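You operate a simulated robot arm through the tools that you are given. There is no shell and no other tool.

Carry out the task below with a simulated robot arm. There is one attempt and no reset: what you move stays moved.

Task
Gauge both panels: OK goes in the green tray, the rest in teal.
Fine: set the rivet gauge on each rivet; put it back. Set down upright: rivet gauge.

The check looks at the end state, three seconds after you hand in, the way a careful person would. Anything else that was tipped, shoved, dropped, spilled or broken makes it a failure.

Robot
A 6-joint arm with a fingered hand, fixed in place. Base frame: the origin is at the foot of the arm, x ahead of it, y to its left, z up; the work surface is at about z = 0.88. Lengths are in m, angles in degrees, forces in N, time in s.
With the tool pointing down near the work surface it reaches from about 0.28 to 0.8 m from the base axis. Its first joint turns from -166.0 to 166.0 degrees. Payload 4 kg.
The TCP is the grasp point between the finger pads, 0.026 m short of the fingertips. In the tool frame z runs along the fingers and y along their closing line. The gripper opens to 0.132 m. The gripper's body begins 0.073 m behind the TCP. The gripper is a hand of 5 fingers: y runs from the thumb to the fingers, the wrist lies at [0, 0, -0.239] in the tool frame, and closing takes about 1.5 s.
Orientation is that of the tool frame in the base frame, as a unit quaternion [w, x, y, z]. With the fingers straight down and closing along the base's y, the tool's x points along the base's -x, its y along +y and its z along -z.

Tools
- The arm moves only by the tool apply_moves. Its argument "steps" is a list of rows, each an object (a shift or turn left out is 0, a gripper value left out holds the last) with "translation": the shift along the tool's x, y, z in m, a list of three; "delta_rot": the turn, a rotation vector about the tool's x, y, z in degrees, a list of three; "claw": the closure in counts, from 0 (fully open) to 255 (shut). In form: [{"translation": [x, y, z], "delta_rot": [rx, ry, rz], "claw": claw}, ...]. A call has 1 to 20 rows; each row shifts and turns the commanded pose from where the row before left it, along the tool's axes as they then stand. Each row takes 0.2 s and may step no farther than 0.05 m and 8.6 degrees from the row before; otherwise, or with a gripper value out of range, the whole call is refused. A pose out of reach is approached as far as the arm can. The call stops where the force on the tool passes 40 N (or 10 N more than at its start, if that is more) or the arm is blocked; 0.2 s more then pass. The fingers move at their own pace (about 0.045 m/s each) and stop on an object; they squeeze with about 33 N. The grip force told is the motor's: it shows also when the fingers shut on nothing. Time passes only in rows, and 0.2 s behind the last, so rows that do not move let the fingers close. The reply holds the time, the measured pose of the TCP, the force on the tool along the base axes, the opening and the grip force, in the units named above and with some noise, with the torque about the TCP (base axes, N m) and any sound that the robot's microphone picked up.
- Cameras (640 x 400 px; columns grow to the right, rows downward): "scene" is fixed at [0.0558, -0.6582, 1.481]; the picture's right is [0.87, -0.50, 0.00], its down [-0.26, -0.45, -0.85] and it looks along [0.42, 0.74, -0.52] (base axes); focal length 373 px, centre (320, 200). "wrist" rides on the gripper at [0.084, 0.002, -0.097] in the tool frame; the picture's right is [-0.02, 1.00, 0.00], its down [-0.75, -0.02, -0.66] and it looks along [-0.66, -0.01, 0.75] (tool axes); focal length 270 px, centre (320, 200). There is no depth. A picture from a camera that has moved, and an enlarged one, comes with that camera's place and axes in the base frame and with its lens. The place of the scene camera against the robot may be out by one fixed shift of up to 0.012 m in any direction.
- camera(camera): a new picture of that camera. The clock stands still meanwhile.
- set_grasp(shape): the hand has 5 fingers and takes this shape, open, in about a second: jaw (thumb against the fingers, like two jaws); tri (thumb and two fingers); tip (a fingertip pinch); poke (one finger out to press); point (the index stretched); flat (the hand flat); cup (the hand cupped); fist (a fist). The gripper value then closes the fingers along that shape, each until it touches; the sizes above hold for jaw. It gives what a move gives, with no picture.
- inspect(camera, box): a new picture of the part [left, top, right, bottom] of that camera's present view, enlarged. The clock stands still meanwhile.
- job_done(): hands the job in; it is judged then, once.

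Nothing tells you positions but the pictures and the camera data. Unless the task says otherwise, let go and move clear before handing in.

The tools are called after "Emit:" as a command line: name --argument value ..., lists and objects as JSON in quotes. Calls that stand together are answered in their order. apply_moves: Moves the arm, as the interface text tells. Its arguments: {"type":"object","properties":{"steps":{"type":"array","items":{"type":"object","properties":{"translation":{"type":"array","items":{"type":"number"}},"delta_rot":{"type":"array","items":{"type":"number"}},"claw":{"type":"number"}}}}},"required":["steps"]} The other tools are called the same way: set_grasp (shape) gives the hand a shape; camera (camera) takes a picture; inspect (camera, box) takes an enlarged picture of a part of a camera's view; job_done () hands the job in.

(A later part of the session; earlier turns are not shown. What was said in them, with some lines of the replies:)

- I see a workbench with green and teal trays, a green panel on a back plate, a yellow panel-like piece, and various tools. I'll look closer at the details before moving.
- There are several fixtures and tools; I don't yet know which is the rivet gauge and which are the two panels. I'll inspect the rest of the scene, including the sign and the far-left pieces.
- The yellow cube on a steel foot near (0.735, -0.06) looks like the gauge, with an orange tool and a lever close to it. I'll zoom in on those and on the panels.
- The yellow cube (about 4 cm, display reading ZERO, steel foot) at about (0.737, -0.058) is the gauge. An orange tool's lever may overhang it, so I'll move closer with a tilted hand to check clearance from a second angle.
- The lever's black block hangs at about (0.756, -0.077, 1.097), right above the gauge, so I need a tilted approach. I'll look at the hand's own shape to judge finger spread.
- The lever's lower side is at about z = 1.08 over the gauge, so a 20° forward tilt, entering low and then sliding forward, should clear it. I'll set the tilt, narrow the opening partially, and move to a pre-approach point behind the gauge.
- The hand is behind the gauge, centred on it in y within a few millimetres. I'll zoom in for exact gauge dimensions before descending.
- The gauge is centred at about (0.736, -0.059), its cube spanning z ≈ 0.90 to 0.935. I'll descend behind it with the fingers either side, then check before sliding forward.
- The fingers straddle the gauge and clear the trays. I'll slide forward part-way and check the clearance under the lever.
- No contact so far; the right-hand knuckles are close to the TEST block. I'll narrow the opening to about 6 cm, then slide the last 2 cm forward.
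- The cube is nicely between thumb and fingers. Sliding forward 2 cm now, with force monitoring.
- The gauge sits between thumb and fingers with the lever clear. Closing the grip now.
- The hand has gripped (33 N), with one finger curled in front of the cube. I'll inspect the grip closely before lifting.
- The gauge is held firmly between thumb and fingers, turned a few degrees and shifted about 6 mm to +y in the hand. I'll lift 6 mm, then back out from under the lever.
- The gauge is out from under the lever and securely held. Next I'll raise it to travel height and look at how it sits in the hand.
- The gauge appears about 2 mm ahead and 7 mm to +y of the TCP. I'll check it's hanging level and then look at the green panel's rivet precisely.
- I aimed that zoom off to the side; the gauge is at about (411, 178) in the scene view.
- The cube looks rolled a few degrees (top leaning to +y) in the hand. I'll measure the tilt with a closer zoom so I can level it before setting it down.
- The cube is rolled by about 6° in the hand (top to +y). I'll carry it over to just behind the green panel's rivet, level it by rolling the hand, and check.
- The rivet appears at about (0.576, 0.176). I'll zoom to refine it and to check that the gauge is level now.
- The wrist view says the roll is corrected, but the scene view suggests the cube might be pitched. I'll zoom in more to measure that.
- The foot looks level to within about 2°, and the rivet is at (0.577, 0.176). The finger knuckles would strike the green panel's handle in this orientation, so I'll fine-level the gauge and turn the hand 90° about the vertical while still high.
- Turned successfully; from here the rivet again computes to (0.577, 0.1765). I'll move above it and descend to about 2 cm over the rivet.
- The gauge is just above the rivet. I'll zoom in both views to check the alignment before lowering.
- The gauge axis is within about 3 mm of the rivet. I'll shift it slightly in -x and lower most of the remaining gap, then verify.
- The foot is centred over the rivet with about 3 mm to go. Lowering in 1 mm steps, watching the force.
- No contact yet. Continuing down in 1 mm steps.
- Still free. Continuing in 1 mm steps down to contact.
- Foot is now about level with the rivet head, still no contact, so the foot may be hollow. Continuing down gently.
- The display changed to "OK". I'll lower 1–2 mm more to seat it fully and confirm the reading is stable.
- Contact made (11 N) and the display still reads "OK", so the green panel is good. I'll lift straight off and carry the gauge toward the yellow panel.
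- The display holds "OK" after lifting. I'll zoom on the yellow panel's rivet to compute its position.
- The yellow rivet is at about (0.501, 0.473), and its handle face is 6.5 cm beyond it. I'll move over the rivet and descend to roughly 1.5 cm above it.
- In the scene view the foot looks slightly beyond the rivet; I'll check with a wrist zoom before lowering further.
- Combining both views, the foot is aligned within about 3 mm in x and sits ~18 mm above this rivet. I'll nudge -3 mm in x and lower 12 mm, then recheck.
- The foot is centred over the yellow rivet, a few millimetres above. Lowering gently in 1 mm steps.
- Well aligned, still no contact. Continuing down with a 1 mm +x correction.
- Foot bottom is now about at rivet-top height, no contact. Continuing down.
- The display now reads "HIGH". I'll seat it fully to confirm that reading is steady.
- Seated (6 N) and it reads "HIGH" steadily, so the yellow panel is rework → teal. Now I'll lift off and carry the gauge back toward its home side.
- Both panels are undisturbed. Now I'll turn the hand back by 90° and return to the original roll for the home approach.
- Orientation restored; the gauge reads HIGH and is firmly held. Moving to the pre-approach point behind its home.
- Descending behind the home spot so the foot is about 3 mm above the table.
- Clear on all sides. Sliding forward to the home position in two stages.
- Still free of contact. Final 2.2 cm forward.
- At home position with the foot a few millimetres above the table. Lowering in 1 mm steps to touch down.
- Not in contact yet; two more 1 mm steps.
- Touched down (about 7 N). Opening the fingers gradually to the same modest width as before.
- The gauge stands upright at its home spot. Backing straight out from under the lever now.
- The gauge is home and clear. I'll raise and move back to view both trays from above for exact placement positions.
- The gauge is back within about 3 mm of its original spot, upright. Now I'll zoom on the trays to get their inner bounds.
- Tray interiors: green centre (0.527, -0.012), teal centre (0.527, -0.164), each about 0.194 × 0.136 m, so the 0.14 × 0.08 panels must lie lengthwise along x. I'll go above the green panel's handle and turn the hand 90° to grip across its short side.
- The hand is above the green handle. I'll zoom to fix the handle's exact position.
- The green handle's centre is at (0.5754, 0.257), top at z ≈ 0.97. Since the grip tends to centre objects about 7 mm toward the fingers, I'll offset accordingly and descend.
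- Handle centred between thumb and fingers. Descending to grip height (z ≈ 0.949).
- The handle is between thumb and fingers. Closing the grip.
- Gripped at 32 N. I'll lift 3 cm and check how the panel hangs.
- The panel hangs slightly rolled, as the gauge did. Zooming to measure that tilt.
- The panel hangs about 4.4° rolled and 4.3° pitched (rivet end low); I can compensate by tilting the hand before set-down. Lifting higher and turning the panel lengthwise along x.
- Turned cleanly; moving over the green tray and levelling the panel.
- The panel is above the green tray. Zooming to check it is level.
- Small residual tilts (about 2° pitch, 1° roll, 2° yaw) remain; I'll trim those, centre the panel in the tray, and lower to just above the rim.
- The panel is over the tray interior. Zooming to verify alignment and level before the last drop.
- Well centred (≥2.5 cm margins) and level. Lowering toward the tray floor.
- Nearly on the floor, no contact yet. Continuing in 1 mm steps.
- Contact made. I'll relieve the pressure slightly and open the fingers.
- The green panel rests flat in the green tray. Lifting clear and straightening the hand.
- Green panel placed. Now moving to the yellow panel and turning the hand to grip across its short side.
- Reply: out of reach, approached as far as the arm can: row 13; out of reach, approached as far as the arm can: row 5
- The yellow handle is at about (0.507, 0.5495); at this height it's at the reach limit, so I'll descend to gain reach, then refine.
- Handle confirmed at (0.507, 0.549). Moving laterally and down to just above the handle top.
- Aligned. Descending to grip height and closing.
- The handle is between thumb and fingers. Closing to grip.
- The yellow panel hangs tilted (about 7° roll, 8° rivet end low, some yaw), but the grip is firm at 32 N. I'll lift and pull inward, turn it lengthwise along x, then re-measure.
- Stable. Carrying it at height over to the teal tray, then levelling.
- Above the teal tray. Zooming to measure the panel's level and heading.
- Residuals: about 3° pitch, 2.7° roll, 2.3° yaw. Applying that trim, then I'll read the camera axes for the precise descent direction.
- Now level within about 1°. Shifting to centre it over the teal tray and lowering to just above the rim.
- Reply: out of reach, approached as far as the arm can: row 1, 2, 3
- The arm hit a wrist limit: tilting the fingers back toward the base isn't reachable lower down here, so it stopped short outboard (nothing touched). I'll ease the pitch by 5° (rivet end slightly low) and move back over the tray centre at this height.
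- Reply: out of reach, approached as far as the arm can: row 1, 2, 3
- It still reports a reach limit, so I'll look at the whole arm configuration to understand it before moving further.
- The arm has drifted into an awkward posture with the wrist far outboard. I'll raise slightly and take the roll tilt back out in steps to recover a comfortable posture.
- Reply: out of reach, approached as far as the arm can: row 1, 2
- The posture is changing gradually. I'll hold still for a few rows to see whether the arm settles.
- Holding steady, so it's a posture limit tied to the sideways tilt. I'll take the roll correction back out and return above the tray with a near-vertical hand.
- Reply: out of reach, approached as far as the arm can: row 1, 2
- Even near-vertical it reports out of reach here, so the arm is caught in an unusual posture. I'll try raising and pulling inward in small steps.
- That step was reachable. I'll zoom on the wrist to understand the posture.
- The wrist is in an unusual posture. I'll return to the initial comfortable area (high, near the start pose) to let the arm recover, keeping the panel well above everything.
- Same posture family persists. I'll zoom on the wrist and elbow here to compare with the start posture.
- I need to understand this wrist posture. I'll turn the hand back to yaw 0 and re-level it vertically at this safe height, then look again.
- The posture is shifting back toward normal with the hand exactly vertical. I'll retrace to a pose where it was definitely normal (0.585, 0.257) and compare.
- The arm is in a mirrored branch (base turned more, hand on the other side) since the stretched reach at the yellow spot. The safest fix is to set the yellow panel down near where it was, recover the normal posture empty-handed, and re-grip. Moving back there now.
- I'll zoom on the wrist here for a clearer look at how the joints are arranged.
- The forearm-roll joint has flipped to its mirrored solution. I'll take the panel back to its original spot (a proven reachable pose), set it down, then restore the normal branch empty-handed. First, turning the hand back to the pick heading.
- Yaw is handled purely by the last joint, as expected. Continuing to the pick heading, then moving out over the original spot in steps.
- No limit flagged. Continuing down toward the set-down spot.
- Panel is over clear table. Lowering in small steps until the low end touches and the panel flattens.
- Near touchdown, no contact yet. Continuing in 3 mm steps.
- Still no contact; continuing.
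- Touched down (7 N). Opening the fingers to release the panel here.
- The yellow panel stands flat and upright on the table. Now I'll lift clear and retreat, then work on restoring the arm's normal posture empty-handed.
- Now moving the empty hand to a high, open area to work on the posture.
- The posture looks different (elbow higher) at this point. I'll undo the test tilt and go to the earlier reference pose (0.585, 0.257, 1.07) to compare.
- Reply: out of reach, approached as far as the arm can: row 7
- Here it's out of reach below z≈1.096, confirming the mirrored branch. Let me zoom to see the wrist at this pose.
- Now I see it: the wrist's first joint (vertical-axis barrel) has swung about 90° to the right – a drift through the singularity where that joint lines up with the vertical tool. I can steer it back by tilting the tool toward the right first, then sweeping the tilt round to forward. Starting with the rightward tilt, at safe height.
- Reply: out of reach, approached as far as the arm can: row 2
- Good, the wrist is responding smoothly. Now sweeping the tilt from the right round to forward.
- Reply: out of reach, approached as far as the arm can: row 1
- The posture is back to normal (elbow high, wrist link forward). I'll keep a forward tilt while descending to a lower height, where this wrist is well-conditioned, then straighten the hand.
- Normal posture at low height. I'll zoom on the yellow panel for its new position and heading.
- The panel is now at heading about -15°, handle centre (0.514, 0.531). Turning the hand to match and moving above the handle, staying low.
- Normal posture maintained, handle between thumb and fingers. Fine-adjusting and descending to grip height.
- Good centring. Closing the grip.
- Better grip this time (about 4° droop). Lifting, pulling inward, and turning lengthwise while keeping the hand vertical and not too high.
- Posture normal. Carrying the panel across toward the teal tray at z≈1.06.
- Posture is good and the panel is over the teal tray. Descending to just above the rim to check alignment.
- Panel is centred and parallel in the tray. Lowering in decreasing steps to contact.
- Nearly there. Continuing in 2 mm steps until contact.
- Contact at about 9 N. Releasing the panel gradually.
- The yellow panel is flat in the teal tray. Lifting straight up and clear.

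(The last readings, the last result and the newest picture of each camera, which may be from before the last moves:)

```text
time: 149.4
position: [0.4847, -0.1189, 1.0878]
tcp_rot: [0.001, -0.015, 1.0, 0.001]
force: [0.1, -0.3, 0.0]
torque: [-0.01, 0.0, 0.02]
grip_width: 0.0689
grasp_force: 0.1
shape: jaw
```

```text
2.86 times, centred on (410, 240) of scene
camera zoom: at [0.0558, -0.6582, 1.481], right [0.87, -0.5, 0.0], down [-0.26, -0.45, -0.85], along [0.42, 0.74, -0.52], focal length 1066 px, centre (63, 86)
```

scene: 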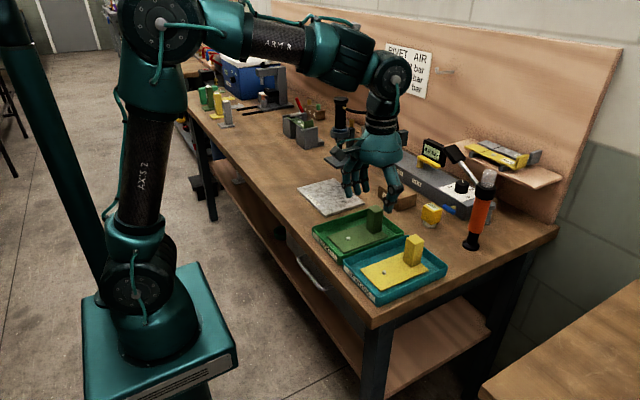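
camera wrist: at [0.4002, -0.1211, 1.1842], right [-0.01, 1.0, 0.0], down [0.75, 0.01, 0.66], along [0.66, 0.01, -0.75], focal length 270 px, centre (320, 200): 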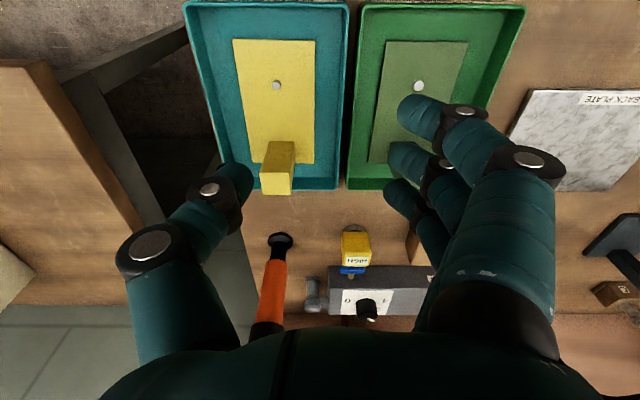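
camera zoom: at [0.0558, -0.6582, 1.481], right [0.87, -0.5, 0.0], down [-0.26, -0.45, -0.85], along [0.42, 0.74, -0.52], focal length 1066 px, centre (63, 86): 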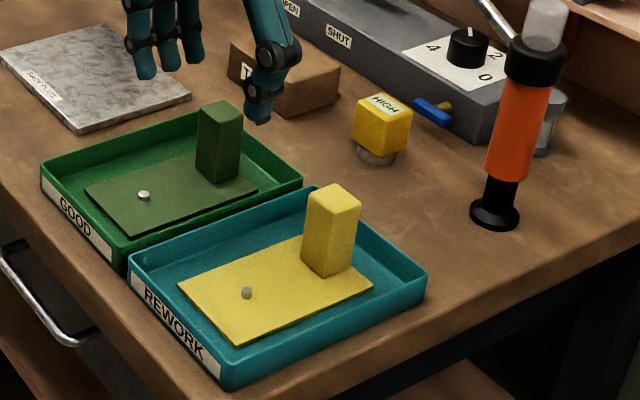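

Both panels are in their trays and the gauge is home. I'll do a final comparison of the surroundings with the initial views.

Emit:
inspect --camera "scene" --box '[240, 130, 400, 230]'

Emit:
inspect --camera "scene" --box '[410, 195, 450, 230]'

Emit:
inspect --camera "scene" --box '[370, 120, 560, 240]'

Emit:
inspect --camera "scene" --box '[200, 60, 360, 160]'

```text
4.00 times, centred on (320, 180) of scene
camera zoom: at [0.0558, -0.6582, 1.481], right [0.87, -0.5, 0.0], down [-0.26, -0.45, -0.85], along [0.42, 0.74, -0.52], focal length 1493 px, centre (320, 280)
```

zoom: 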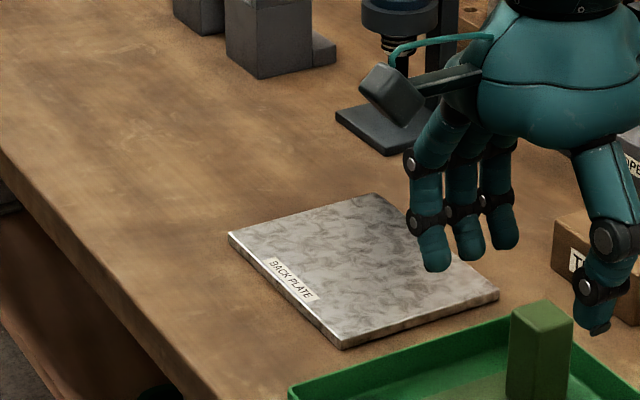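

```text
11.43 times, centred on (430, 212) of scene
camera zoom: at [0.0558, -0.6582, 1.481], right [0.87, -0.5, 0.0], down [-0.26, -0.45, -0.85], along [0.42, 0.74, -0.52], focal length 4266 px, centre (-937, 57)
```

zoom: 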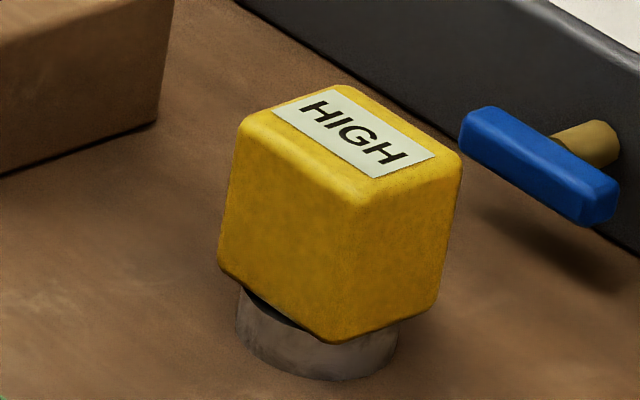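

```text
3.33 times, centred on (465, 180) of scene
camera zoom: at [0.0558, -0.6582, 1.481], right [0.87, -0.5, 0.0], down [-0.26, -0.45, -0.85], along [0.42, 0.74, -0.52], focal length 1244 px, centre (-163, 267)
```

zoom: 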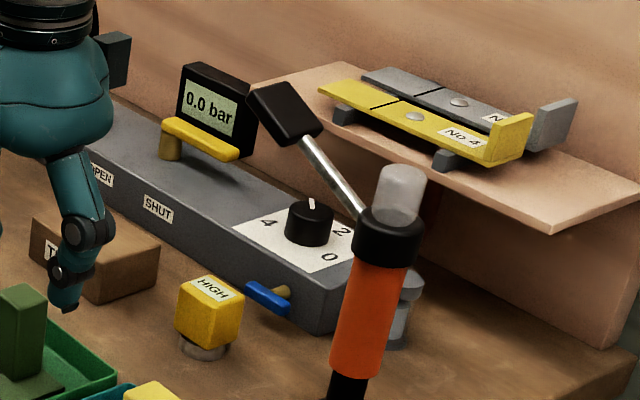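

```text
4.00 times, centred on (280, 110) of scene
camera zoom: at [0.0558, -0.6582, 1.481], right [0.87, -0.5, 0.0], down [-0.26, -0.45, -0.85], along [0.42, 0.74, -0.52], focal length 1493 px, centre (480, 560)
```

zoom: 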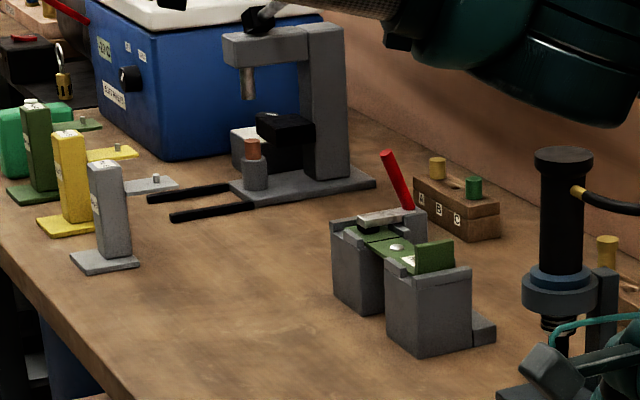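

Both panels lie flat in their trays: green (OK) in the green tray, yellow (HIGH) in the teal tray. The gauge is upright within about 3 mm of where it started, everything else looks as it did at the start, and the hand is clear, so I'm handing in the job.

Emit:
job_done

```text
The job is handed in.
```

I gauged both panels, sorted them into their trays, and handed the job in. The result of the check hasn't come back to me.

| Panel | Gauge reading | Tray |
|---|---|---|
| Green | OK | Green (GOOD) |
| Yellow | HIGH | Teal (REWORK) |

- **Rivet gauge:** it stands upright, about 3 mm from where it started. Its display still holds the last reading, "HIGH", where it first showed "ZERO".
- **Yellow panel:** the arm hit a reach limit on the first try at the teal tray. I set the panel back on the table near its original spot, freed the arm, gripped it again and placed it. It lies flat in the tray.
- **Everything else:** in the final pictures the back plate, trays, orange tool and other fixtures look the same as at the start. Nothing was tipped, and the hand was empty and clear when I handed in.
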